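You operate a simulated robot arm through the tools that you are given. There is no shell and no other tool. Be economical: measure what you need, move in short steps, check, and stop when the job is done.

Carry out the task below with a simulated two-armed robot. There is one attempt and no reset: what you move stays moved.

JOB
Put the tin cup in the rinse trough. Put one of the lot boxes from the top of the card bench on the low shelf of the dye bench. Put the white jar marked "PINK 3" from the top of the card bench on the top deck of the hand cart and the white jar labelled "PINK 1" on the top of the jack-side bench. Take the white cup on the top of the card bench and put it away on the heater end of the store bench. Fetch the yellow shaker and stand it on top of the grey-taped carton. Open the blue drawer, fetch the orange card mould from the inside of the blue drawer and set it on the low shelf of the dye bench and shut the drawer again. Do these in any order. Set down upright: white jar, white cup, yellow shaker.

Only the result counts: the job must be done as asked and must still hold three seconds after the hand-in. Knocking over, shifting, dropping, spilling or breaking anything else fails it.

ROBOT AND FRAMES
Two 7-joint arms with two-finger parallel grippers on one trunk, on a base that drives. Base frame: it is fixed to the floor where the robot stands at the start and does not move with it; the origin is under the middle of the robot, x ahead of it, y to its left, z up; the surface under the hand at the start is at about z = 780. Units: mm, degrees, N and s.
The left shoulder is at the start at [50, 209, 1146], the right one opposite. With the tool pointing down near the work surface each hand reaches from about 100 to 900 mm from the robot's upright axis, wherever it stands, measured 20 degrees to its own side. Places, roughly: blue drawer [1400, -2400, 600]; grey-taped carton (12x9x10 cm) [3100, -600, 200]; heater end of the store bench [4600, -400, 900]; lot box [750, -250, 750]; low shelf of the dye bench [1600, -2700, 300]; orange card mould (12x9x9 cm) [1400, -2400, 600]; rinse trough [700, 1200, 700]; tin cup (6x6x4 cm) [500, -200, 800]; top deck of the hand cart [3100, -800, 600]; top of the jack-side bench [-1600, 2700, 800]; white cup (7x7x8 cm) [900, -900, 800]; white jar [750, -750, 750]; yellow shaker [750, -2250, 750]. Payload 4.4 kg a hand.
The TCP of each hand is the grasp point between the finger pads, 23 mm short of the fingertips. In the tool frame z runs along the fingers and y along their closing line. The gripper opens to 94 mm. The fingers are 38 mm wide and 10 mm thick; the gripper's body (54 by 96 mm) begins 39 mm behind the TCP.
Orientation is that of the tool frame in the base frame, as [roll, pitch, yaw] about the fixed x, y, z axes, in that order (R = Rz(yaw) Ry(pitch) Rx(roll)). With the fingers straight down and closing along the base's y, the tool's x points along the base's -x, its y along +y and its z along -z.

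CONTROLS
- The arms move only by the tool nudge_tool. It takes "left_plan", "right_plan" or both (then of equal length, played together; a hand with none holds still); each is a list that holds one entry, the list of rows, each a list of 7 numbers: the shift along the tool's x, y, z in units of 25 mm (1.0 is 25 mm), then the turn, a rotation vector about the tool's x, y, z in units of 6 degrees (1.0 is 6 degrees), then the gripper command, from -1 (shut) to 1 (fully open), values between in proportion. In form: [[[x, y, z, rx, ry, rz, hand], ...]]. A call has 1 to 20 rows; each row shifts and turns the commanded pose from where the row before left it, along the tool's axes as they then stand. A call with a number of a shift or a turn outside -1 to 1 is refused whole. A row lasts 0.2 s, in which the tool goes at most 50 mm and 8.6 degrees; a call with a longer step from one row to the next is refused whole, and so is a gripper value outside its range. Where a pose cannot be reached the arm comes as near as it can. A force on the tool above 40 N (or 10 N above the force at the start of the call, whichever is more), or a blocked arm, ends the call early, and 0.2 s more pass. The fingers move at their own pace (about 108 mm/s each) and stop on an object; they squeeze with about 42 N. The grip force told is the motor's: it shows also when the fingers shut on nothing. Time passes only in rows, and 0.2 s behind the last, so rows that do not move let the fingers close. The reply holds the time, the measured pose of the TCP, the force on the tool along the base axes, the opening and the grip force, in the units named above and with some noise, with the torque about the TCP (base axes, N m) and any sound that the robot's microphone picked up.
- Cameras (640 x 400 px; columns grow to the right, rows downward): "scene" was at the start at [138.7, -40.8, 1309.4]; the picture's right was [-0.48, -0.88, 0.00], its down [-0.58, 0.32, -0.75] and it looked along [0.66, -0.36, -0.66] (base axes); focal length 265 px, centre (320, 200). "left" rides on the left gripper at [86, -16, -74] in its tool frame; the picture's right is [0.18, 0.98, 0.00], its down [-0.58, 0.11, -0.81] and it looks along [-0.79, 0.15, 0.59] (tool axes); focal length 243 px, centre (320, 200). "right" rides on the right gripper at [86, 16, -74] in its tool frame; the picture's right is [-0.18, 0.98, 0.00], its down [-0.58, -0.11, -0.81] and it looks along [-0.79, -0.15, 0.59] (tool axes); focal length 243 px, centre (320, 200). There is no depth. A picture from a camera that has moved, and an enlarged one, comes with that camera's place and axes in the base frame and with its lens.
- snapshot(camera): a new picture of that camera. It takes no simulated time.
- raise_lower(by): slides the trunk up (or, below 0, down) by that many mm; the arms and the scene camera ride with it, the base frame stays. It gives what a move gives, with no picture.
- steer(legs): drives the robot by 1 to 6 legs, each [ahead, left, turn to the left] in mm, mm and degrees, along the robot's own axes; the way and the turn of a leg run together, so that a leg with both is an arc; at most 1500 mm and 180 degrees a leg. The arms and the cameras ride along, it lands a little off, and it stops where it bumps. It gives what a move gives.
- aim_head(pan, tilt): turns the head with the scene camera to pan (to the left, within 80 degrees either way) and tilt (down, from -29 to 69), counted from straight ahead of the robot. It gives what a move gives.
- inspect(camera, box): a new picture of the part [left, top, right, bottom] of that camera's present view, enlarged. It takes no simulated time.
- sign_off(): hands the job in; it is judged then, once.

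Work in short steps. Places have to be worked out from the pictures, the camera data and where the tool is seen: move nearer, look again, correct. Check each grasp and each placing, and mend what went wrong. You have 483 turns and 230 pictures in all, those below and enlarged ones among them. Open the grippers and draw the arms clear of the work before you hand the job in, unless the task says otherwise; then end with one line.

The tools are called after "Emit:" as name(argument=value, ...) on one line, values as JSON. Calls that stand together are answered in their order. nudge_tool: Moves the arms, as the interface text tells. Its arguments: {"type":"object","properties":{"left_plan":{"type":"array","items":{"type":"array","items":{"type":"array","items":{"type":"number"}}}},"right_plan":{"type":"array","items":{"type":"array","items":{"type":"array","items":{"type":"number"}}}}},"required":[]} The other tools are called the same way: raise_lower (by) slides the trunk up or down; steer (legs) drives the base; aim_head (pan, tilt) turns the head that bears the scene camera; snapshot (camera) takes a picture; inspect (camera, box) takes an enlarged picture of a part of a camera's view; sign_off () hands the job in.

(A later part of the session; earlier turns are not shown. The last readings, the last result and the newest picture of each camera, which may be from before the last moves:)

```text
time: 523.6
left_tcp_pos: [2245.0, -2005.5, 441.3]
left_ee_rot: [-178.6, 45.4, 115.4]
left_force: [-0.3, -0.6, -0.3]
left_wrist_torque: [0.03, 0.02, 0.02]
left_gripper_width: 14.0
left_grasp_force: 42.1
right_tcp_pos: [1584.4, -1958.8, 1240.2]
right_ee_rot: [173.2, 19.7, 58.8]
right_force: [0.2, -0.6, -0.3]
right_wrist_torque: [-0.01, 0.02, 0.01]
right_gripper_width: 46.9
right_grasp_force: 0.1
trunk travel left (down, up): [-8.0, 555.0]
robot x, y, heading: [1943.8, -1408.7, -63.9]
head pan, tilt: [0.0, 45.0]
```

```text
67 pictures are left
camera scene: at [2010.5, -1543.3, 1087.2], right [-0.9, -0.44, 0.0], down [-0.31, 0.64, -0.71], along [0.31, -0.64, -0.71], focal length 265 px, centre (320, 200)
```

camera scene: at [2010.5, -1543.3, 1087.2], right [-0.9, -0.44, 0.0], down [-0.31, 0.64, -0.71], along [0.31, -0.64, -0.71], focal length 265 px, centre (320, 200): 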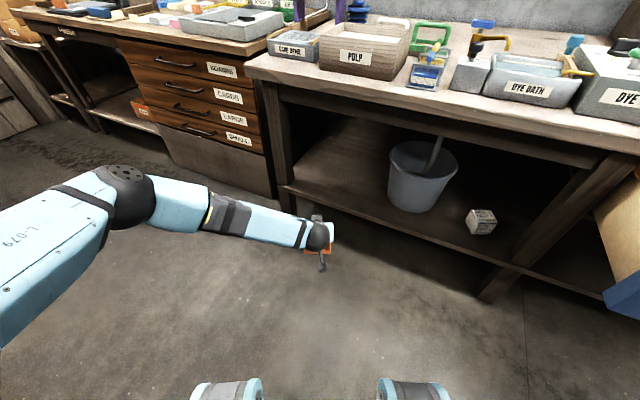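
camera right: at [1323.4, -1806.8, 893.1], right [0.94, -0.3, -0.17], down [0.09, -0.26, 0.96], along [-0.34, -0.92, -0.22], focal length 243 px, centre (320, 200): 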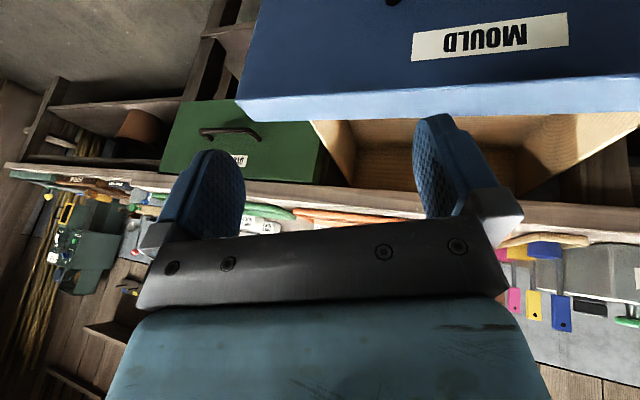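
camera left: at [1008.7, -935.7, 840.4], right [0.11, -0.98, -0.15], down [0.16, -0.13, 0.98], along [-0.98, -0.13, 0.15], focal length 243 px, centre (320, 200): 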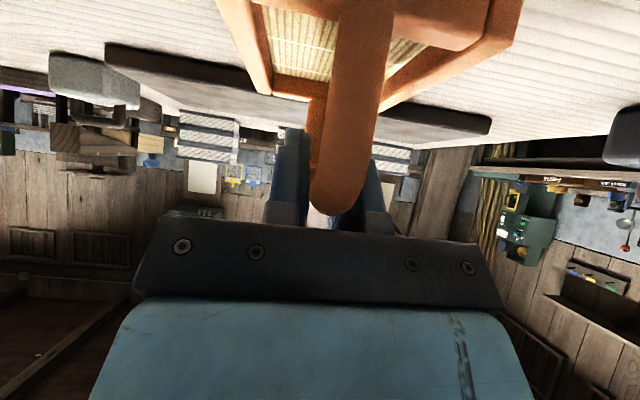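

Free shelf area left of the bucket: x 2120–2490. I lower to z 385 and drive in most of the way.

Emit:
nudge_tool(left_plan=[[[0.533, 0, 0.523, 0, 0, 0, -1], [0.533, 0, 0.523, 0, 0, 0, -1], [0.533, 0, 0.523, 0, 0, 0, -1]]])

Emit:
steer(legs=[[250, -81, 0]])

Emit:
snapshot(camera="scene")

Emit:
snapshot(camera="left")

```text
time: 524.5
left_tcp_pos: [2244.5, -2004.7, 386.1]
left_ee_rot: [-178.6, 45.4, 115.4]
left_force: [0.4, 0.1, -1.1]
left_wrist_torque: [0.02, 0.03, 0.0]
left_gripper_width: 13.7
left_grasp_force: 41.4
right_tcp_pos: [1583.9, -1959.9, 1240.2]
right_ee_rot: [173.3, 19.6, 58.9]
right_force: [0.9, 0.8, 0.2]
right_wrist_torque: [0.02, -0.04, 0.0]
right_gripper_width: 47.2
right_grasp_force: 0.1
trunk travel left (down, up): [-8.0, 555.0]
robot x, y, heading: [1947.3, -1408.3, -64.2]
head pan, tilt: [0.0, 45.0]
```

```text
time: 526.3
left_tcp_pos: [2279.5, -2266.2, 385.7]
left_ee_rot: [-178.6, 45.4, 115.3]
left_force: [-0.3, -0.3, -1.0]
left_wrist_torque: [0.01, -0.01, 0.0]
left_gripper_width: 13.8
left_grasp_force: 42.1
right_tcp_pos: [1619.8, -2220.7, 1239.6]
right_ee_rot: [173.4, 19.8, 58.7]
right_force: [-0.1, -1.0, 0.0]
right_wrist_torque: [0.02, 0.0, -0.04]
right_gripper_width: 46.7
right_grasp_force: 0.0
trunk travel left (down, up): [-8.0, 555.0]
robot x, y, heading: [1984.0, -1670.5, -64.2]
head pan, tilt: [0.0, 45.0]
```

```text
66 pictures are left
camera scene: at [2046.5, -1803.9, 1087.0], right [-0.9, -0.44, 0.0], down [-0.31, 0.64, -0.71], along [0.31, -0.64, -0.71], focal length 265 px, centre (320, 200)
```

scene: 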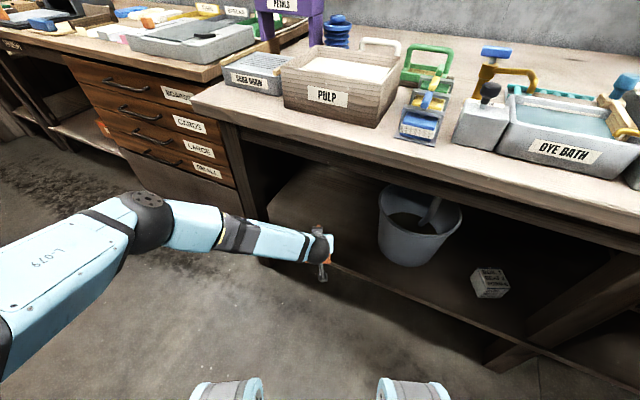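

```text
65 pictures are left
camera left: at [2217.5, -2169.2, 376.9], right [0.84, 0.52, -0.15], down [0.05, 0.2, 0.98], along [0.54, -0.83, 0.15], focal length 243 px, centre (320, 200)
```

left: 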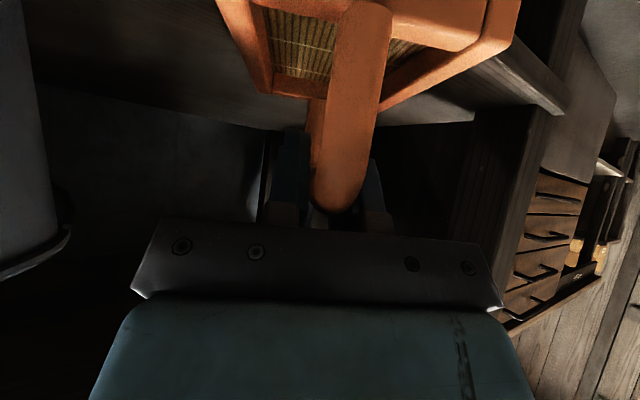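

All clear. I drive the remaining 120 mm and lower onto the shelf.

Emit:
steer(legs=[[114, -40, 0]])

Emit:
nudge_tool(left_plan=[[[0.18, 0, 0.18, 0, 0, 0, -1], [0.18, 0, 0.18, 0, 0, 0, -1], [0.15, 0, 0.15, 0, 0, 0, -1], [0.11, 0, 0.11, 0, 0, 0, -1]]])

Emit:
snapshot(camera="scene")

```text
time: 527.6
left_tcp_pos: [2292.8, -2385.5, 383.7]
left_ee_rot: [-178.6, 45.4, 115.3]
left_force: [-0.6, -0.6, 0.1]
left_wrist_torque: [-0.01, 0.02, 0.0]
left_gripper_width: 14.4
left_grasp_force: 42.0
right_tcp_pos: [1632.0, -2338.5, 1239.5]
right_ee_rot: [173.4, 19.8, 58.7]
right_force: [0.3, -0.2, -0.3]
right_wrist_torque: [0.03, 0.03, 0.02]
right_gripper_width: 47.1
right_grasp_force: 0.0
trunk travel left (down, up): [-8.0, 555.0]
robot x, y, heading: [1997.1, -1784.1, -64.2]
head pan, tilt: [0.0, 45.0]
```

```text
time: 528.6
left_tcp_pos: [2293.4, -2384.2, 363.3]
left_ee_rot: [-178.5, 45.5, 115.3]
left_force: [-0.2, -0.6, -0.9]
left_wrist_torque: [0.0, -0.03, 0.02]
left_gripper_width: 14.2
left_grasp_force: 41.3
right_tcp_pos: [1632.5, -2337.4, 1241.1]
right_ee_rot: [173.3, 19.7, 58.7]
right_force: [0.6, -0.3, 0.4]
right_wrist_torque: [-0.05, 0.02, 0.0]
right_gripper_width: 47.1
right_grasp_force: 0.0
trunk travel left (down, up): [-8.0, 555.0]
robot x, y, heading: [1997.6, -1792.4, -64.6]
head pan, tilt: [0.0, 45.0]
```

```text
64 pictures are left
camera scene: at [2059.5, -1922.3, 1087.1], right [-0.9, -0.44, 0.0], down [-0.31, 0.64, -0.71], along [0.31, -0.64, -0.71], focal length 265 px, centre (320, 200)
```

scene: 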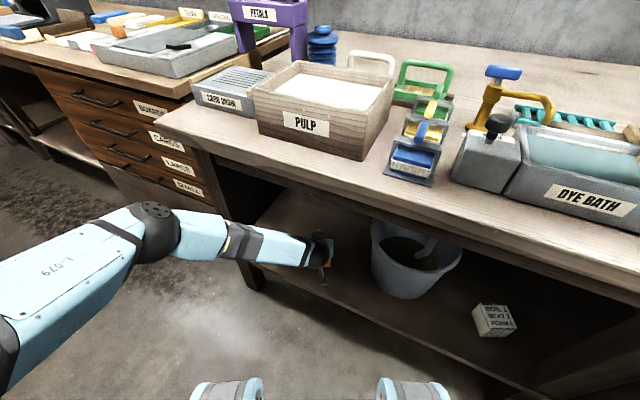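

Down to contact.

Emit:
nudge_tool(left_plan=[[[0.09, 0, 0.09, 0, 0, 0, -1], [0.09, 0, 0.09, 0, 0, 0, -1], [0.09, 0, 0.09, 0, 0, 0, -1]]])

Emit:
nudge_tool(left_plan=[[[0.07, 0, 0.07, 0, 0, 0, -1], [0.07, 0, 0.07, 0, 0, 0, -1]]])

```text
time: 529.4
left_tcp_pos: [2293.1, -2385.1, 354.1]
left_ee_rot: [-178.5, 45.6, 115.3]
left_force: [-0.3, 0.5, 0.3]
left_wrist_torque: [-0.04, -0.03, -0.01]
left_gripper_width: 14.3
left_grasp_force: 42.0
right_tcp_pos: [1632.6, -2337.3, 1241.0]
right_ee_rot: [173.5, 19.8, 58.7]
right_force: [-0.2, -0.8, -0.1]
right_wrist_torque: [0.03, 0.0, -0.01]
right_gripper_width: 47.1
right_grasp_force: 0.1
trunk travel left (down, up): [-8.0, 555.0]
robot x, y, heading: [1998.1, -1784.5, -64.2]
head pan, tilt: [0.0, 45.0]
```

```text
time: 530.0
left_tcp_pos: [2293.3, -2387.8, 354.3]
left_ee_rot: [-178.5, 45.8, 115.4]
left_force: [0.5, 12.4, 32.7]
left_wrist_torque: [0.54, 0.23, -0.06]
left_gripper_width: 14.0
left_grasp_force: 42.0
right_tcp_pos: [1630.1, -2335.7, 1241.3]
right_ee_rot: [173.2, 19.9, 58.7]
right_force: [0.2, -0.4, 0.1]
right_wrist_torque: [0.02, -0.01, 0.01]
right_gripper_width: 46.9
right_grasp_force: 0.2
trunk travel left (down, up): [-8.0, 555.0]
robot x, y, heading: [1997.4, -1789.9, -64.1]
head pan, tilt: [0.0, 45.0]
```

Contact. Release and withdraw along the finger axis.

Emit:
nudge_tool(left_plan=[[[0, 0, -0.05, 0, 0, 0, -0.5], [0, 0, 0, 0, 0, 0, 0.3], [0, 0, 0, 0, 0, 0, 0.3], [0, 0, -0.5, 0, 0, 0, 0.3], [0, 0, -0.8, 0, 0, 0, 0.3], [0, 0, -0.8, 0, 0, 0, 0.3], [0, 0, -0.8, 0, 0, 0, 0.3], [0, 0, -0.8, 0, 0, 0, 0.3]]])

Emit:
snapshot(camera="left")

Emit:
steer(legs=[[-280, 130, 0]])

Emit:
snapshot(camera="scene")

```text
time: 531.8
left_tcp_pos: [2265.5, -2324.6, 415.5]
left_ee_rot: [-178.7, 45.5, 115.3]
left_force: [0.1, -0.3, -0.8]
left_wrist_torque: [-0.02, -0.03, 0.01]
left_gripper_width: 60.9
left_grasp_force: 0.1
right_tcp_pos: [1632.1, -2337.8, 1240.6]
right_ee_rot: [173.3, 19.8, 58.7]
right_force: [-0.3, 0.5, -0.8]
right_wrist_torque: [0.0, -0.05, 0.05]
right_gripper_width: 47.2
right_grasp_force: 0.1
trunk travel left (down, up): [-8.0, 555.0]
robot x, y, heading: [1998.5, -1787.9, -64.4]
head pan, tilt: [0.0, 45.0]
```

```text
63 pictures are left
camera left: at [2203.5, -2226.7, 406.8], right [0.84, 0.52, -0.15], down [0.05, 0.2, 0.98], along [0.54, -0.83, 0.15], focal length 243 px, centre (320, 200)
```

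left: 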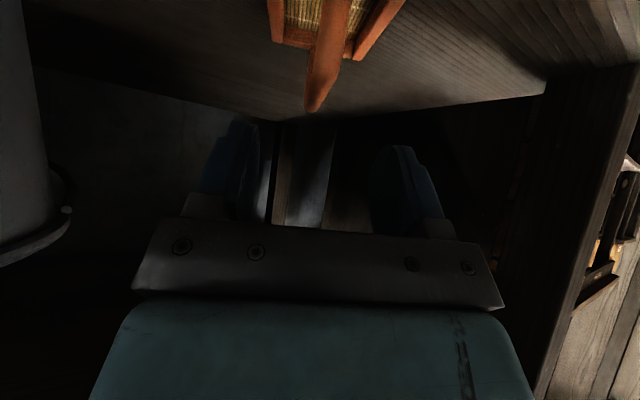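

```text
time: 533.9
left_tcp_pos: [2261.2, -2015.0, 415.5]
left_ee_rot: [-178.6, 45.5, 115.3]
left_force: [-0.4, 0.3, -0.3]
left_wrist_torque: [0.01, 0.01, -0.03]
left_gripper_width: 61.1
left_grasp_force: 0.0
right_tcp_pos: [1627.9, -2027.2, 1239.6]
right_ee_rot: [173.3, 19.8, 58.7]
right_force: [-1.1, -0.7, -0.6]
right_wrist_torque: [0.0, -0.03, 0.0]
right_gripper_width: 46.9
right_grasp_force: 0.0
trunk travel left (down, up): [-8.0, 555.0]
robot x, y, heading: [1991.2, -1478.0, -64.1]
head pan, tilt: [0.0, 45.0]
```

```text
62 pictures are left
camera scene: at [2054.7, -1612.2, 1087.2], right [-0.9, -0.44, 0.0], down [-0.31, 0.64, -0.71], along [0.31, -0.64, -0.71], focal length 265 px, centre (320, 200)
```

scene: 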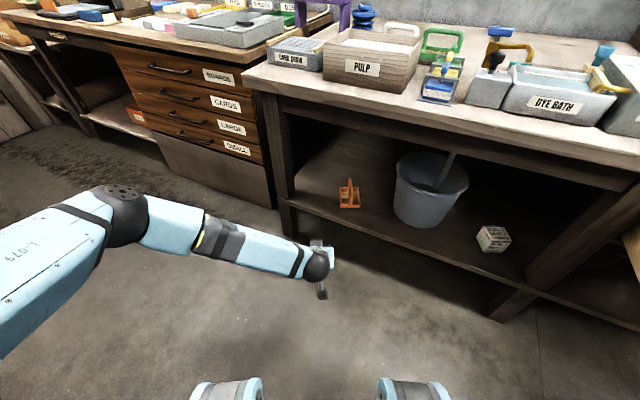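

Both mould and lot box are on the low shelf. Now the drawer: I raise the trunk, close and retract the left hand, and line up in front of it.

Emit:
raise_lower(by=195)

Emit:
nudge_tool(left_plan=[[[0.7, 0, -0.7, 0, 0, 0, -1], [0.7, 0, -0.7, 0, 0, 0, -1], [0.7, 0, -0.7, 0, 0, 0, -1], [0.7, 0, -0.7, 0, 0, 0, -1]]])

Emit:
steer(legs=[[0, 0, -26], [0, -600, 0]])

Emit:
snapshot(camera="scene")

```text
time: 536.0
left_tcp_pos: [2261.1, -2014.3, 610.1]
left_ee_rot: [-178.6, 45.5, 115.3]
left_force: [0.4, 0.5, -0.2]
left_wrist_torque: [0.01, 0.01, 0.01]
left_gripper_width: 61.4
left_grasp_force: 0.1
right_tcp_pos: [1627.5, -2027.2, 1435.4]
right_ee_rot: [173.3, 19.7, 58.6]
right_force: [0.0, -1.0, 0.1]
right_wrist_torque: [0.0, -0.01, -0.02]
right_gripper_width: 46.9
right_grasp_force: 0.1
trunk travel left (down, up): [-203.0, 360.0]
robot x, y, heading: [1990.8, -1479.7, -64.5]
head pan, tilt: [0.0, 45.0]
```

```text
time: 537.0
left_tcp_pos: [2221.2, -1923.2, 609.4]
left_ee_rot: [-178.6, 45.5, 115.3]
left_force: [-0.9, 0.3, -0.2]
left_wrist_torque: [-0.03, -0.02, 0.0]
left_gripper_width: 0.1
left_grasp_force: 42.3
right_tcp_pos: [1627.2, -2028.0, 1435.8]
right_ee_rot: [173.3, 19.7, 58.6]
right_force: [0.4, -0.1, -0.6]
right_wrist_torque: [0.0, -0.01, 0.0]
right_gripper_width: 47.2
right_grasp_force: 0.0
trunk travel left (down, up): [-203.0, 360.0]
robot x, y, heading: [1990.8, -1475.1, -64.2]
head pan, tilt: [0.0, 45.0]
```

```text
time: 542.2
left_tcp_pos: [1595.0, -1981.0, 608.6]
left_ee_rot: [-179.3, 45.7, 89.5]
left_force: [1.2, 0.4, 0.9]
left_wrist_torque: [-0.03, -0.01, 0.02]
left_gripper_width: 0.1
left_grasp_force: 42.6
right_tcp_pos: [1009.9, -1813.9, 1435.7]
right_ee_rot: [173.1, 19.8, 32.9]
right_force: [-0.4, 0.0, -0.2]
right_wrist_torque: [0.0, -0.01, 0.02]
right_gripper_width: 46.9
right_grasp_force: 0.0
trunk travel left (down, up): [-203.0, 360.0]
robot x, y, heading: [1576.9, -1474.4, -89.9]
head pan, tilt: [0.0, 45.0]
stopped in leg 2: the force on the tool passed its limit at 53 N (the readings are from after the stop); the commanded pose is now the measured one
```

```text
61 pictures are left
camera scene: at [1575.4, -1627.3, 1282.1], right [-1.0, 0.0, 0.0], down [0.0, 0.71, -0.71], along [0.0, -0.71, -0.71], focal length 265 px, centre (320, 200)
```

scene: 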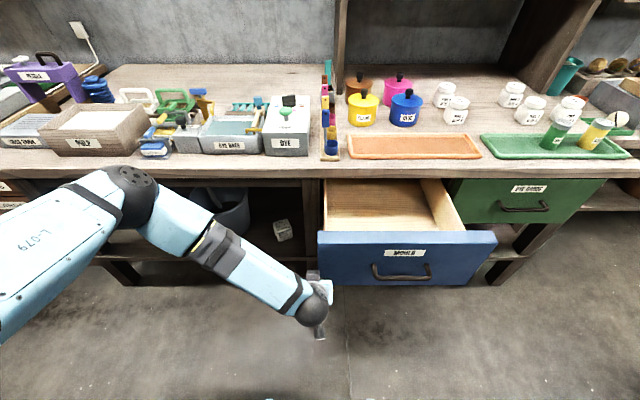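

The hand brushed the drawer panel's side edge and stopped. I back off 110 mm, then go sideways to its middle.

Emit:
steer(legs=[[0, 40, 0], [-110, 0, 0], [0, -225, 0]])

Emit:
snapshot(camera="scene")

```text
time: 546.2
left_tcp_pos: [1410.7, -1871.9, 608.3]
left_ee_rot: [-179.3, 45.8, 89.7]
left_force: [0.5, -0.1, 0.0]
left_wrist_torque: [0.0, 0.01, 0.0]
left_gripper_width: 0.0
left_grasp_force: 42.1
right_tcp_pos: [826.8, -1706.2, 1435.6]
right_ee_rot: [173.3, 19.8, 33.0]
right_force: [-0.6, 0.7, -0.4]
right_wrist_torque: [0.02, 0.02, 0.0]
right_gripper_width: 46.8
right_grasp_force: 0.0
trunk travel left (down, up): [-203.0, 360.0]
robot x, y, heading: [1393.8, -1368.3, -89.9]
head pan, tilt: [0.0, 45.0]
```

```text
60 pictures are left
camera scene: at [1391.8, -1518.8, 1282.1], right [-1.0, 0.0, 0.0], down [0.0, 0.71, -0.71], along [0.0, -0.71, -0.71], focal length 265 px, centre (320, 200)
```

scene: 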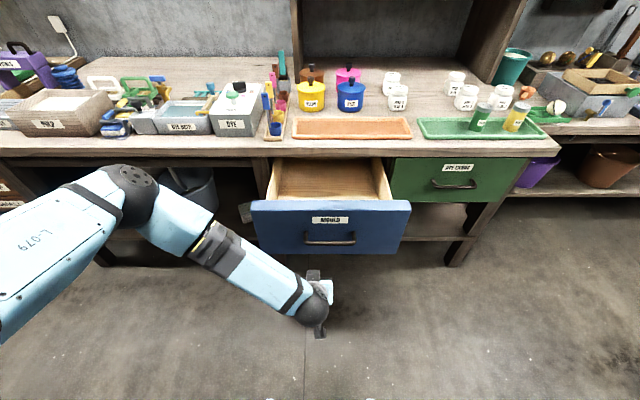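

I lower 45 mm to push below the handle, then drive forward to shut the drawer.

Emit:
raise_lower(by=-45)

Emit:
steer(legs=[[300, 0, 0]])

Emit:
snapshot(camera="scene")

```text
time: 547.1
left_tcp_pos: [1410.2, -1871.7, 564.3]
left_ee_rot: [-179.2, 45.7, 89.7]
left_force: [-0.2, -0.5, 0.6]
left_wrist_torque: [0.03, 0.04, -0.03]
left_gripper_width: 0.0
left_grasp_force: 42.6
right_tcp_pos: [827.5, -1706.1, 1390.6]
right_ee_rot: [173.3, 19.9, 33.0]
right_force: [0.9, -0.1, -0.1]
right_wrist_torque: [-0.03, 0.0, 0.0]
right_gripper_width: 46.8
right_grasp_force: 0.1
trunk travel left (down, up): [-158.0, 405.0]
robot x, y, heading: [1395.3, -1369.4, -89.9]
head pan, tilt: [0.0, 45.0]
```

```text
time: 549.1
left_tcp_pos: [1409.8, -2169.7, 562.6]
left_ee_rot: [-179.2, 45.6, 89.7]
left_force: [-0.1, 0.2, -0.2]
left_wrist_torque: [0.01, 0.0, -0.02]
left_gripper_width: 0.1
left_grasp_force: 41.8
right_tcp_pos: [827.6, -2004.5, 1390.1]
right_ee_rot: [173.2, 19.8, 32.8]
right_force: [-0.6, 0.1, -0.4]
right_wrist_torque: [0.0, -0.03, 0.0]
right_gripper_width: 46.9
right_grasp_force: 0.0
trunk travel left (down, up): [-158.0, 405.0]
robot x, y, heading: [1393.6, -1670.3, -90.2]
head pan, tilt: [0.0, 45.0]
```

```text
59 pictures are left
camera scene: at [1392.0, -1817.2, 1237.0], right [-1.0, 0.0, 0.0], down [0.0, 0.71, -0.71], along [0.0, -0.71, -0.71], focal length 265 px, centre (320, 200)
```

scene: 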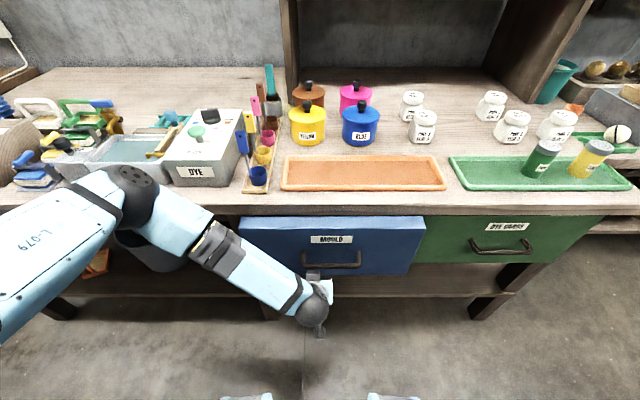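

Nearly shut. For the last part I push with the arm to keep the elbow off the bench.

Emit:
nudge_tool(left_plan=[[[-0.5, 0, 0.5, 0, 0, 0, -1], [-0.5, 0, 0.5, 0, 0, 0, -1], [-0.5, 0, 0.5, 0, 0, 0, -1], [-0.5, 0, 0.5, 0, 0, 0, -1], [-0.5, 0, 0.5, 0, 0, 0, -1], [-0.5, 0, 0.5, 0, 0, 0, -1]]])

Emit:
snapshot(camera="scene")

```text
time: 549.9
left_tcp_pos: [1410.2, -2212.7, 562.1]
left_ee_rot: [-179.2, 45.2, 89.3]
left_force: [1.1, 9.4, 5.6]
left_wrist_torque: [-0.05, -0.01, 0.09]
left_gripper_width: 0.0
left_grasp_force: 41.6
right_tcp_pos: [827.7, -2004.0, 1390.8]
right_ee_rot: [173.2, 19.8, 33.0]
right_force: [-0.4, -0.9, -0.5]
right_wrist_torque: [0.02, 0.04, 0.0]
right_gripper_width: 47.0
right_grasp_force: 0.1
trunk travel left (down, up): [-158.0, 405.0]
robot x, y, heading: [1392.5, -1663.6, -90.1]
head pan, tilt: [0.0, 45.0]
stopped in row 3 (left hand): the force on the tool passed its limit at 65 N (the readings are from after the stop); the commanded pose is now the measured one
```

```text
58 pictures are left
camera scene: at [1392.2, -1816.6, 1237.1], right [-1.0, 0.0, 0.0], down [0.0, 0.71, -0.71], along [0.0, -0.71, -0.71], focal length 265 px, centre (320, 200)
```

scene: 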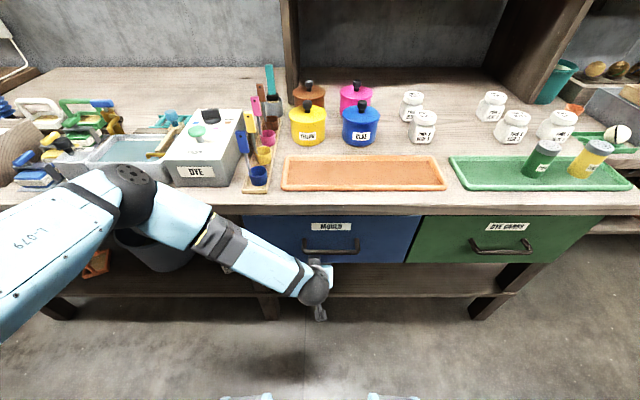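

The drawer is shut flush. I retract, and head for the yellow shaker in the green tray on the right.

Emit:
nudge_tool(left_plan=[[[0.7, 0, -0.7, 0, 0, 0, -1], [0.7, 0, -0.7, 0, 0, 0, -1], [0.7, 0, -0.7, 0, 0, 0, -1]]])

Emit:
steer(legs=[[-60, 0, 0], [0, -700, 0]])

Emit:
raise_lower(by=200)

Emit:
snapshot(camera="scene")

```text
time: 550.7
left_tcp_pos: [1409.9, -2139.0, 562.8]
left_ee_rot: [-179.2, 45.1, 89.4]
left_force: [0.7, -0.1, 0.1]
left_wrist_torque: [-0.02, 0.04, -0.01]
left_gripper_width: 0.0
left_grasp_force: 41.7
right_tcp_pos: [827.2, -2004.1, 1390.6]
right_ee_rot: [173.3, 19.8, 32.9]
right_force: [0.6, -0.6, 0.4]
right_wrist_torque: [0.01, 0.06, -0.01]
right_gripper_width: 47.0
right_grasp_force: 0.0
trunk travel left (down, up): [-158.0, 405.0]
robot x, y, heading: [1393.0, -1666.9, -90.1]
head pan, tilt: [0.0, 45.0]
```

```text
time: 557.9
left_tcp_pos: [705.8, -2080.1, 561.4]
left_ee_rot: [-179.2, 45.3, 89.5]
left_force: [-0.2, 0.4, 0.3]
left_wrist_torque: [0.03, 0.01, -0.02]
left_gripper_width: 0.0
left_grasp_force: 41.3
right_tcp_pos: [122.2, -1946.6, 1391.2]
right_ee_rot: [173.3, 19.7, 33.0]
right_force: [-0.9, 0.1, -0.1]
right_wrist_torque: [0.03, -0.01, -0.03]
right_gripper_width: 46.8
right_grasp_force: 0.0
trunk travel left (down, up): [-158.0, 405.0]
robot x, y, heading: [686.1, -1607.8, -89.8]
head pan, tilt: [0.0, 45.0]
```

```text
time: 560.1
left_tcp_pos: [706.0, -2080.7, 761.4]
left_ee_rot: [-179.2, 45.2, 89.4]
left_force: [-0.4, 0.3, -0.5]
left_wrist_torque: [0.01, 0.0, -0.01]
left_gripper_width: 0.1
left_grasp_force: 41.7
right_tcp_pos: [121.5, -1946.0, 1591.1]
right_ee_rot: [173.3, 19.8, 33.0]
right_force: [0.0, -0.1, -0.4]
right_wrist_torque: [0.02, 0.0, -0.01]
right_gripper_width: 47.1
right_grasp_force: 0.1
trunk travel left (down, up): [-358.0, 205.0]
robot x, y, heading: [692.2, -1610.2, -89.7]
head pan, tilt: [0.0, 45.0]
```

```text
57 pictures are left
camera scene: at [686.0, -1757.9, 1437.0], right [-1.0, 0.0, 0.0], down [0.0, 0.71, -0.71], along [0.0, -0.71, -0.71], focal length 265 px, centre (320, 200)
```

scene: 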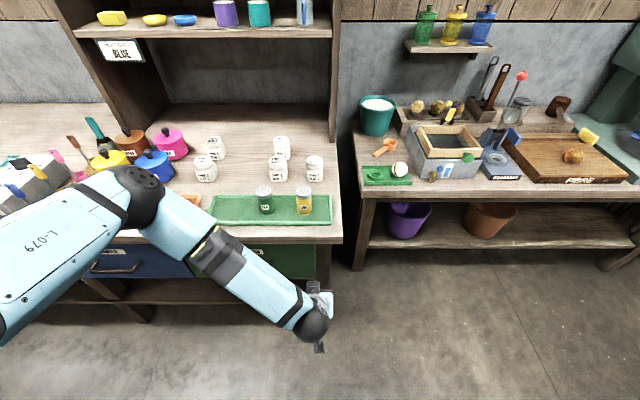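

The yellow shaker is at about (737, -2345), 50 mm wide, ~110 mm tall. I raise the left hand, tilt it a bit more and open it.

Emit:
nudge_tool(left_plan=[[[-0.65, 0.18, -0.65, 0, 0, 0, 0.8], [-0.65, 0.18, -0.65, 0, 0, 0, 0.8], [-0.65, 0.18, -0.65, 0, 0, 0, 0.8], [-0.65, 0.18, -0.65, 0, 0, 0, 0.8], [-0.65, 0.18, -0.65, 0, 0, 0, 0.8], [-0.65, 0.18, -0.65, 0, 0, 0, 0.8], [-0.65, 0.18, -0.65, 0, 0, 0, 0.8], [0, 0, 0, 0, -0.85, 0, 0.8], [0, 0, 0, 0, -0.85, 0, 0.8]]])

Emit:
steer(legs=[[120, 0, 0]])

Emit:
snapshot(camera="left")

Emit:
snapshot(camera="scene")

```text
time: 562.1
left_tcp_pos: [737.3, -2080.1, 920.5]
left_ee_rot: [-179.2, 55.5, 89.7]
left_force: [0.1, 0.2, 0.2]
left_wrist_torque: [-0.01, 0.01, 0.01]
left_gripper_width: 84.5
left_grasp_force: 0.1
right_tcp_pos: [121.2, -1946.7, 1590.1]
right_ee_rot: [173.3, 19.7, 33.0]
right_force: [-0.1, -0.1, -0.3]
right_wrist_torque: [0.0, 0.0, 0.0]
right_gripper_width: 47.0
right_grasp_force: 0.0
trunk travel left (down, up): [-358.0, 205.0]
robot x, y, heading: [688.7, -1608.3, -89.8]
head pan, tilt: [0.0, 45.0]
```

```text
time: 563.4
left_tcp_pos: [738.1, -2198.4, 922.2]
left_ee_rot: [-179.0, 55.6, 89.7]
left_force: [0.2, 0.3, -0.8]
left_wrist_torque: [0.01, 0.02, 0.02]
left_gripper_width: 84.7
left_grasp_force: 0.1
right_tcp_pos: [121.8, -2064.1, 1590.7]
right_ee_rot: [173.3, 19.8, 33.0]
right_force: [-0.5, -0.3, 0.3]
right_wrist_torque: [0.01, -0.01, 0.0]
right_gripper_width: 47.0
right_grasp_force: 0.1
trunk travel left (down, up): [-358.0, 205.0]
robot x, y, heading: [689.9, -1728.4, -89.9]
head pan, tilt: [0.0, 45.0]
```

```text
56 pictures are left
camera left: at [722.8, -2088.2, 894.1], right [0.98, 0.09, -0.16], down [0.12, 0.33, 0.93], along [0.13, -0.94, 0.32], focal length 243 px, centre (320, 200)
```

left: 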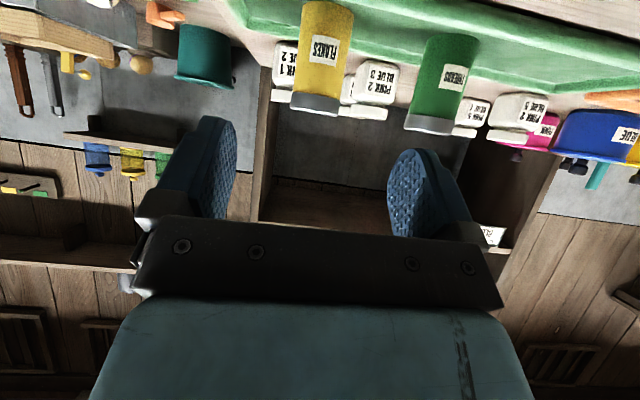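

```text
55 pictures are left
camera scene: at [686.3, -1876.7, 1437.3], right [-1.0, 0.0, 0.0], down [0.0, 0.71, -0.71], along [0.0, -0.71, -0.71], focal length 265 px, centre (320, 200)
```

scene: 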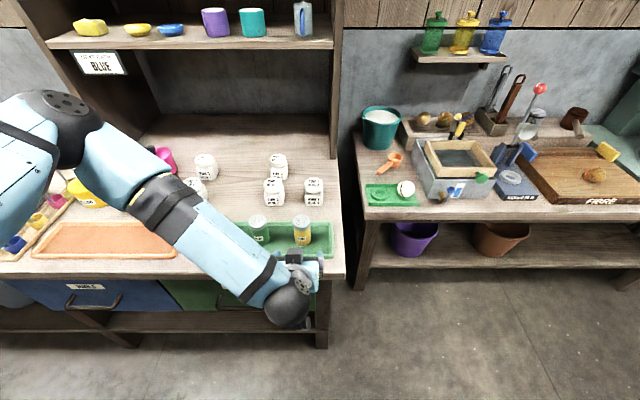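

The shaker (FLAKES) is at about (735, -2362), top z ≈ 879. I move to a pre-grasp pose and look.

Emit:
nudge_tool(left_plan=[[[-0.5, -0.04, 0.725, 0, 0, 0, 0.8], [-0.5, -0.04, 0.725, 0, 0, 0, 0.8], [-0.5, -0.04, 0.725, 0, 0, 0, 0.8], [0, 0, 0.8, 0, 0, 0, 0.8], [0, 0, 0.8, 0, 0, 0, 0.8]]])

Emit:
snapshot(camera="left")

Emit:
snapshot(camera="scene")

```text
time: 564.5
left_tcp_pos: [733.8, -2298.6, 900.0]
left_ee_rot: [-178.9, 55.4, 89.8]
left_force: [0.3, -0.4, -0.1]
left_wrist_torque: [0.0, 0.01, -0.01]
left_gripper_width: 84.3
left_grasp_force: 0.2
right_tcp_pos: [122.1, -2066.3, 1589.9]
right_ee_rot: [173.3, 19.8, 33.0]
right_force: [-0.4, -0.4, 0.5]
right_wrist_torque: [-0.02, -0.03, 0.02]
right_gripper_width: 47.0
right_grasp_force: 0.1
trunk travel left (down, up): [-358.0, 205.0]
robot x, y, heading: [684.3, -1732.1, -90.0]
head pan, tilt: [0.0, 45.0]
```

```text
54 pictures are left
camera left: at [718.0, -2188.1, 871.0], right [0.98, 0.09, -0.16], down [0.12, 0.33, 0.94], along [0.13, -0.94, 0.31], focal length 243 px, centre (320, 200)
```

left: 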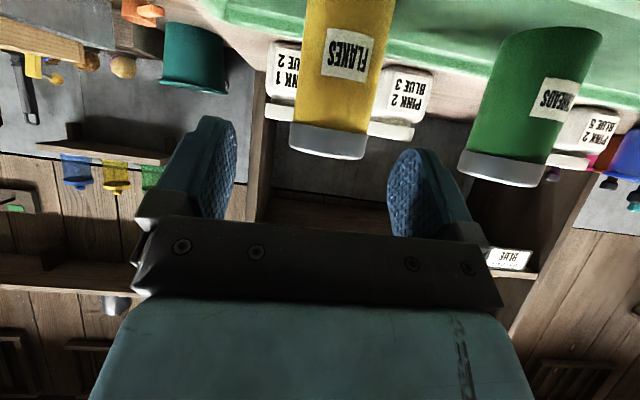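

```text
53 pictures are left
camera scene: at [686.3, -1878.2, 1437.1], right [-1.0, 0.0, 0.0], down [0.0, 0.71, -0.71], along [0.0, -0.71, -0.71], focal length 265 px, centre (320, 200)
```

scene: 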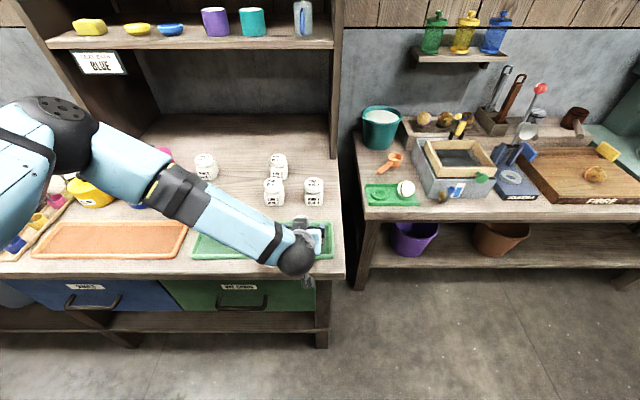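

Slightly left by 6 mm. I advance 80 mm along the fingers with that correction.

Emit:
nudge_tool(left_plan=[[[0, 0.24, 0.4, 0, 0, 0, 0.8], [0, 0, 0.8, 0, 0, 0, 0.8], [0, 0, 0.8, 0, 0, 0, 0.8], [0, 0, 0.8, 0, 0, 0, 0.8], [0.1, 0, 0.4, 0, 0, 0, 0.8]]])

Emit:
snapshot(camera="left")

```text
time: 565.8
left_tcp_pos: [737.8, -2362.6, 850.5]
left_ee_rot: [-179.0, 55.4, 89.8]
left_force: [-0.3, 1.0, 0.4]
left_wrist_torque: [-0.02, 0.03, -0.01]
left_gripper_width: 84.6
left_grasp_force: 0.0
right_tcp_pos: [120.9, -2064.3, 1590.2]
right_ee_rot: [173.3, 19.8, 33.0]
right_force: [-0.4, -0.2, 0.0]
right_wrist_torque: [0.0, 0.0, -0.02]
right_gripper_width: 46.9
right_grasp_force: 0.0
trunk travel left (down, up): [-358.0, 205.0]
robot x, y, heading: [686.0, -1730.7, -89.9]
head pan, tilt: [0.0, 45.0]
```

```text
52 pictures are left
camera left: at [721.8, -2252.1, 822.9], right [0.98, 0.09, -0.16], down [0.12, 0.33, 0.94], along [0.13, -0.94, 0.32], focal length 243 px, centre (320, 200)
```

left: 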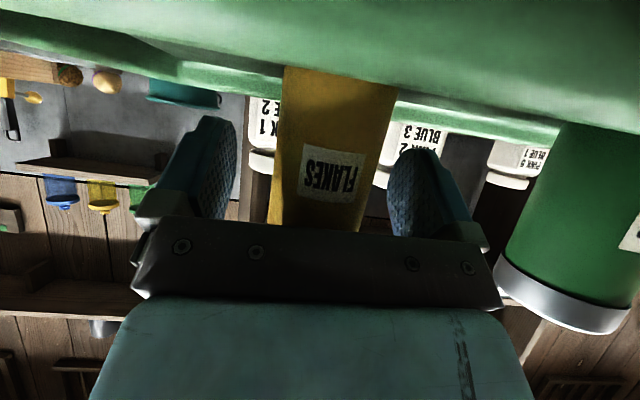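

Shaker is between the fingers. Close.

Emit:
nudge_tool(left_plan=[[[0, 0, 0, 0, 0, 0, 0.2], [0, 0, 0, 0, 0, 0, -1], [0, 0, 0, 0, 0, 0, -1], [0, 0, 0, 0, 0, 0, -1]]])

Emit:
nudge_tool(left_plan=[[[-0.33, 0, -0.23, 0, 0, 0, -1], [-0.82, 0, -0.57, 0, 0, 0, -1], [-0.82, 0, -0.57, 0, 0, 0, -1], [-0.82, 0, -0.57, 0, 0, 0, -1], [-0.82, 0, -0.57, 0, 0, 0, -1], [-0.82, 0, -0.57, 0, 0, 0, -1]]])

Emit:
snapshot(camera="left")

Emit:
snapshot(camera="scene")

```text
time: 566.8
left_tcp_pos: [737.5, -2362.9, 849.5]
left_ee_rot: [-178.9, 55.3, 89.7]
left_force: [0.3, -0.5, 0.0]
left_wrist_torque: [-0.04, -0.02, -0.01]
left_gripper_width: 45.3
left_grasp_force: 41.9
right_tcp_pos: [121.6, -2064.3, 1590.8]
right_ee_rot: [173.3, 19.8, 33.0]
right_force: [0.2, -0.2, -0.2]
right_wrist_torque: [0.01, -0.02, 0.0]
right_gripper_width: 46.8
right_grasp_force: 0.0
trunk travel left (down, up): [-358.0, 205.0]
robot x, y, heading: [691.4, -1728.2, -89.8]
head pan, tilt: [0.0, 45.0]
```

```text
time: 568.1
left_tcp_pos: [739.9, -2363.2, 987.0]
left_ee_rot: [-179.1, 55.4, 89.9]
left_force: [0.5, -0.2, -1.1]
left_wrist_torque: [0.01, -0.02, -0.02]
left_gripper_width: 45.2
left_grasp_force: 41.8
right_tcp_pos: [121.6, -2063.6, 1592.9]
right_ee_rot: [173.3, 19.8, 33.0]
right_force: [0.3, -0.5, 0.0]
right_wrist_torque: [-0.01, 0.01, 0.0]
right_gripper_width: 47.1
right_grasp_force: 0.0
trunk travel left (down, up): [-358.0, 205.0]
robot x, y, heading: [687.4, -1728.6, -89.9]
head pan, tilt: [0.0, 45.0]
```

```text
51 pictures are left
camera left: at [723.7, -2251.5, 958.6], right [0.98, 0.09, -0.16], down [0.12, 0.33, 0.94], along [0.13, -0.94, 0.31], focal length 243 px, centre (320, 200)
```

left: 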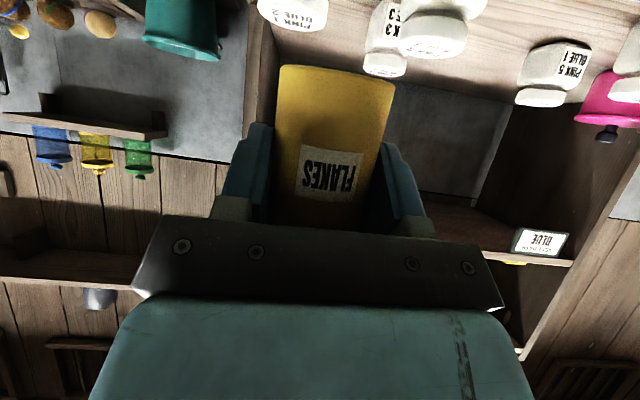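

```text
50 pictures are left
camera scene: at [686.4, -1877.2, 1437.1], right [-1.0, 0.0, 0.0], down [0.0, 0.71, -0.71], along [0.0, -0.71, -0.71], focal length 265 px, centre (320, 200)
```

scene: 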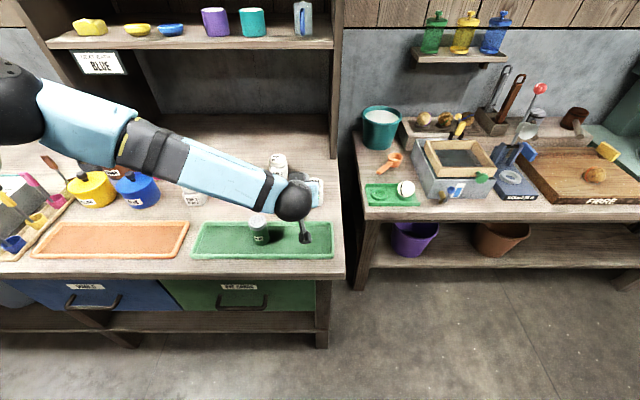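

The shaker is held upright, its bottom ~46 mm below the TCP. I back off and carry it round to the cart's west side.

Emit:
steer(legs=[[-130, 0, 0], [0, 1080, 0], [-880, 0, 0], [0, 0, 90], [430, 0, 0]])

Emit:
aim_head(pan=5, tilt=38)

Emit:
snapshot(camera="scene")

```text
time: 589.0
left_tcp_pos: [2819.5, -663.5, 985.1]
left_ee_rot: [-179.1, 55.4, 179.8]
left_force: [0.0, 0.2, -0.4]
left_wrist_torque: [-0.01, 0.03, 0.0]
left_gripper_width: 45.0
left_grasp_force: 41.7
right_tcp_pos: [2522.2, -1283.1, 1590.8]
right_ee_rot: [173.3, 19.9, 123.1]
right_force: [0.2, -0.4, 0.5]
right_wrist_torque: [0.0, -0.02, 0.01]
right_gripper_width: 47.2
right_grasp_force: 0.0
trunk travel left (down, up): [-358.0, 205.0]
robot x, y, heading: [2186.5, -715.8, 0.2]
head pan, tilt: [0.0, 45.0]
```

```text
time: 589.7
left_tcp_pos: [2820.1, -664.4, 986.4]
left_ee_rot: [-179.0, 55.5, 179.7]
left_force: [-0.8, 0.7, -1.0]
left_wrist_torque: [0.01, 0.0, 0.04]
left_gripper_width: 44.8
left_grasp_force: 42.2
right_tcp_pos: [2523.7, -1281.6, 1590.1]
right_ee_rot: [173.2, 19.8, 123.2]
right_force: [0.3, -0.4, -0.3]
right_wrist_torque: [0.01, 0.02, -0.01]
right_gripper_width: 46.9
right_grasp_force: 0.1
trunk travel left (down, up): [-358.0, 205.0]
robot x, y, heading: [2185.1, -717.1, 0.2]
head pan, tilt: [5.0, 38.0]
```

```text
49 pictures are left
camera scene: at [2337.3, -707.9, 1447.3], right [0.09, -1.0, 0.0], down [-0.61, -0.06, -0.79], along [0.78, 0.07, -0.62], focal length 265 px, centre (320, 200)
```

scene: 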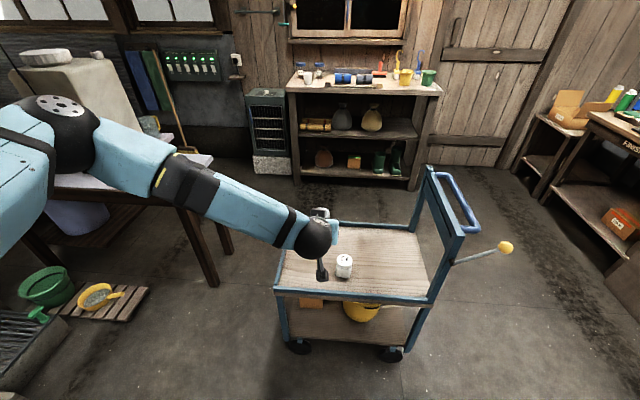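

I back 150 mm, lower the trunk fully and look at the lower deck.

Emit:
steer(legs=[[-170, 0, 0]])

Emit:
raise_lower(by=-350)

Emit:
aim_head(pan=0, tilt=30)

Emit:
snapshot(camera="scene")

Emit:
snapshot(camera="left")

```text
time: 591.2
left_tcp_pos: [2651.7, -665.5, 986.6]
left_ee_rot: [-179.0, 55.4, 179.7]
left_force: [0.8, 0.1, -0.4]
left_wrist_torque: [-0.01, 0.0, 0.02]
left_gripper_width: 44.9
left_grasp_force: 42.5
right_tcp_pos: [2355.8, -1282.5, 1590.5]
right_ee_rot: [173.3, 19.8, 123.1]
right_force: [0.3, -0.2, 0.3]
right_wrist_torque: [-0.01, -0.01, -0.01]
right_gripper_width: 46.8
right_grasp_force: 0.0
trunk travel left (down, up): [-358.0, 205.0]
robot x, y, heading: [2015.8, -717.7, -0.1]
head pan, tilt: [5.0, 38.0]
```

```text
time: 594.6
left_tcp_pos: [2651.8, -666.9, 636.5]
left_ee_rot: [-178.9, 55.5, 179.7]
left_force: [-0.7, 0.2, -0.8]
left_wrist_torque: [0.02, 0.01, -0.03]
left_gripper_width: 44.9
left_grasp_force: 41.7
right_tcp_pos: [2354.6, -1281.9, 1240.7]
right_ee_rot: [173.2, 19.7, 123.0]
right_force: [-0.4, -0.2, -0.6]
right_wrist_torque: [-0.01, 0.0, -0.01]
right_gripper_width: 46.8
right_grasp_force: 0.0
trunk travel left (down, up): [-8.0, 555.0]
robot x, y, heading: [2016.2, -716.9, 0.1]
head pan, tilt: [5.0, 38.0]
```

```text
time: 595.3
left_tcp_pos: [2652.0, -665.2, 635.4]
left_ee_rot: [-178.9, 55.4, 179.7]
left_force: [0.1, 0.3, -0.3]
left_wrist_torque: [-0.02, -0.02, -0.01]
left_gripper_width: 44.9
left_grasp_force: 41.9
right_tcp_pos: [2354.3, -1282.2, 1241.0]
right_ee_rot: [173.4, 19.9, 123.0]
right_force: [0.6, -0.5, 0.1]
right_wrist_torque: [-0.01, 0.02, 0.01]
right_gripper_width: 47.0
right_grasp_force: 0.0
trunk travel left (down, up): [-8.0, 555.0]
robot x, y, heading: [2018.0, -715.4, 0.3]
head pan, tilt: [0.0, 30.0]
```

```text
48 pictures are left
camera scene: at [2173.2, -716.0, 1109.7], right [0.0, -1.0, 0.0], down [-0.5, 0.0, -0.87], along [0.87, 0.0, -0.5], focal length 265 px, centre (320, 200)
```

scene: 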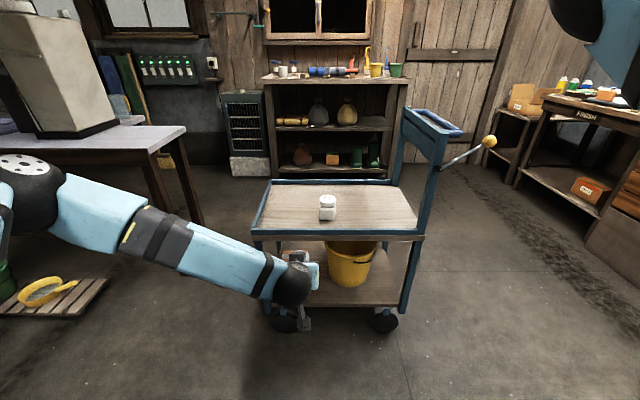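

```text
47 pictures are left
camera left: at [2540.2, -679.5, 608.1], right [-0.09, 0.98, -0.16], down [-0.33, 0.12, 0.94], along [0.94, 0.13, 0.32], focal length 243 px, centre (320, 200)
```

left: 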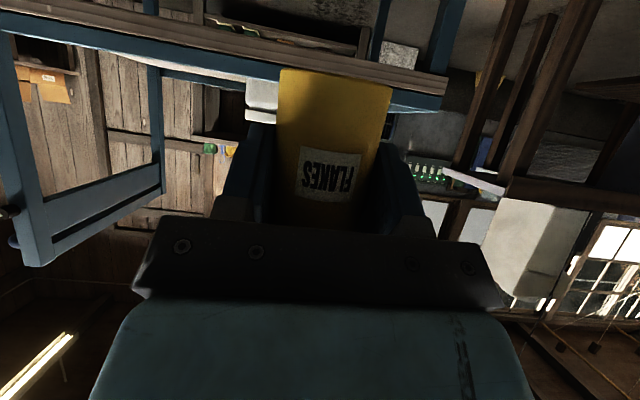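

I lower the hand to the lower deck's level (in front of it) to look in with the wrist camera.

Emit:
nudge_tool(left_plan=[[[0.78, 0, 0.53, 0, 0, 0, -1], [0.78, 0, 0.53, 0, 0, 0, -1], [0.78, 0, 0.53, 0, 0, 0, -1], [0.78, 0, 0.53, 0, 0, 0, -1], [0.78, 0, 0.53, 0, 0, 0, -1], [0.78, 0, 0.53, 0, 0, 0, -1], [0.78, 0, 0.53, 0, 0, 0, -1], [0.78, 0, 0.53, 0, 0, 0, -1], [0.78, 0, 0.53, 0, 0, 0, -1]]])

Emit:
snapshot(camera="left")

Emit:
inspect(camera="scene", box=[220, 160, 460, 340])

```text
time: 597.3
left_tcp_pos: [2650.2, -667.3, 424.6]
left_ee_rot: [-179.0, 55.5, 179.7]
left_force: [0.1, -0.6, -0.6]
left_wrist_torque: [0.03, 0.01, 0.02]
left_gripper_width: 45.0
left_grasp_force: 42.1
right_tcp_pos: [2354.3, -1282.7, 1241.1]
right_ee_rot: [173.3, 19.8, 123.0]
right_force: [0.0, 0.4, -0.2]
right_wrist_torque: [-0.03, 0.01, 0.02]
right_gripper_width: 47.1
right_grasp_force: 0.1
trunk travel left (down, up): [-8.0, 555.0]
robot x, y, heading: [2013.9, -715.9, 0.1]
head pan, tilt: [0.0, 30.0]
```

```text
46 pictures are left
camera left: at [2538.8, -681.3, 395.9], right [-0.09, 0.98, -0.16], down [-0.33, 0.12, 0.94], along [0.94, 0.13, 0.32], focal length 243 px, centre (320, 200)
```

left: 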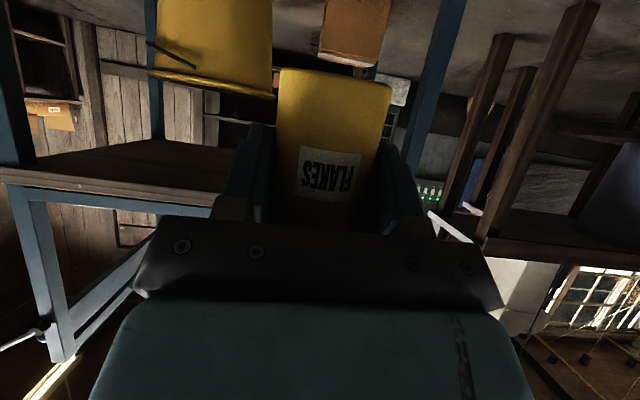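

```text
2.22 times, centred on (340, 250) of scene
camera zoom: at [2173.3, -716.1, 1109.7], right [0.0, -1.0, 0.0], down [-0.5, 0.0, -0.87], along [0.87, 0.0, -0.5], focal length 590 px, centre (276, 89)
```

zoom: 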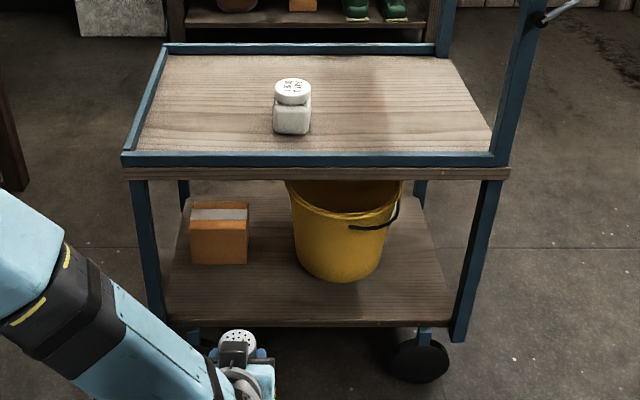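

Carton: x 3064–3152, y -658…-537, top z 272; upper deck underside ~505. My 55° grip leaves too little headroom, so I'll stand the shaker briefly on the cart's top deck edge and regrasp it more horizontally. Raise and drive in.

Emit:
raise_lower(by=255)

Emit:
steer(legs=[[335, 60, 0]])

Emit:
snapshot(camera="left")

Emit:
aim_head(pan=8, tilt=45)

Emit:
snapshot(camera="scene")

```text
time: 599.9
left_tcp_pos: [2651.5, -667.6, 678.5]
left_ee_rot: [-179.0, 55.4, 179.7]
left_force: [0.8, -0.8, 0.4]
left_wrist_torque: [0.01, -0.02, -0.03]
left_gripper_width: 44.8
left_grasp_force: 41.9
right_tcp_pos: [2353.6, -1282.8, 1495.5]
right_ee_rot: [173.3, 19.9, 122.9]
right_force: [-0.2, 0.0, 0.4]
right_wrist_torque: [-0.01, 0.02, 0.0]
right_gripper_width: 46.9
right_grasp_force: 0.0
trunk travel left (down, up): [-263.0, 300.0]
robot x, y, heading: [2018.2, -715.2, -0.2]
head pan, tilt: [0.0, 30.0]
```

```text
time: 602.1
left_tcp_pos: [2983.3, -603.5, 680.0]
left_ee_rot: [-179.0, 55.4, -179.9]
left_force: [0.0, 0.7, -0.7]
left_wrist_torque: [-0.02, -0.01, 0.03]
left_gripper_width: 44.7
left_grasp_force: 42.2
right_tcp_pos: [2690.2, -1220.4, 1495.7]
right_ee_rot: [173.2, 19.8, 123.2]
right_force: [0.0, 0.5, 0.3]
right_wrist_torque: [0.0, 0.03, 0.01]
right_gripper_width: 46.8
right_grasp_force: 0.0
trunk travel left (down, up): [-263.0, 300.0]
robot x, y, heading: [2351.8, -655.0, 0.7]
head pan, tilt: [0.0, 30.0]
```

```text
44 pictures are left
camera left: at [2871.7, -618.3, 651.0], right [-0.09, 0.98, -0.16], down [-0.33, 0.12, 0.94], along [0.94, 0.14, 0.31], focal length 243 px, centre (320, 200)
```

left: 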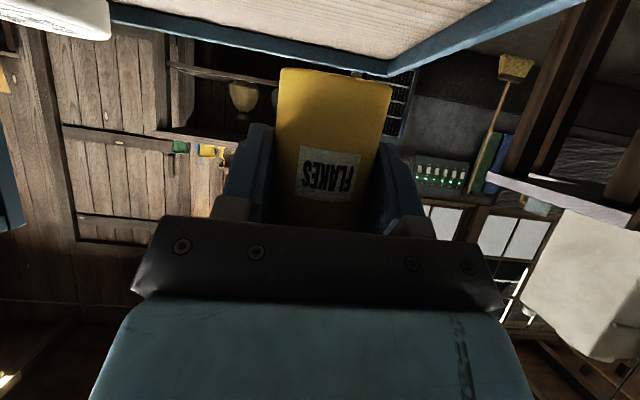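

```text
time: 602.9
left_tcp_pos: [2983.7, -604.9, 679.0]
left_ee_rot: [-179.1, 55.4, 180.0]
left_force: [0.7, -0.2, -0.5]
left_wrist_torque: [0.01, 0.0, 0.01]
left_gripper_width: 44.8
left_grasp_force: 42.5
right_tcp_pos: [2690.8, -1221.3, 1496.4]
right_ee_rot: [173.3, 19.8, 123.3]
right_force: [0.7, -0.5, -0.4]
right_wrist_torque: [-0.03, 0.02, 0.02]
right_gripper_width: 46.9
right_grasp_force: 0.1
trunk travel left (down, up): [-263.0, 300.0]
robot x, y, heading: [2352.4, -652.4, 0.2]
head pan, tilt: [8.0, 45.0]
```

```text
43 pictures are left
camera scene: at [2496.4, -643.5, 1342.2], right [0.15, -0.99, 0.0], down [-0.7, -0.1, -0.71], along [0.7, 0.1, -0.71], focal length 265 px, centre (320, 200)
```

scene: 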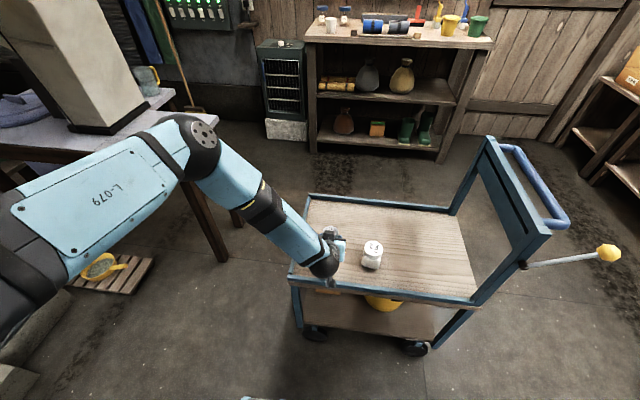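

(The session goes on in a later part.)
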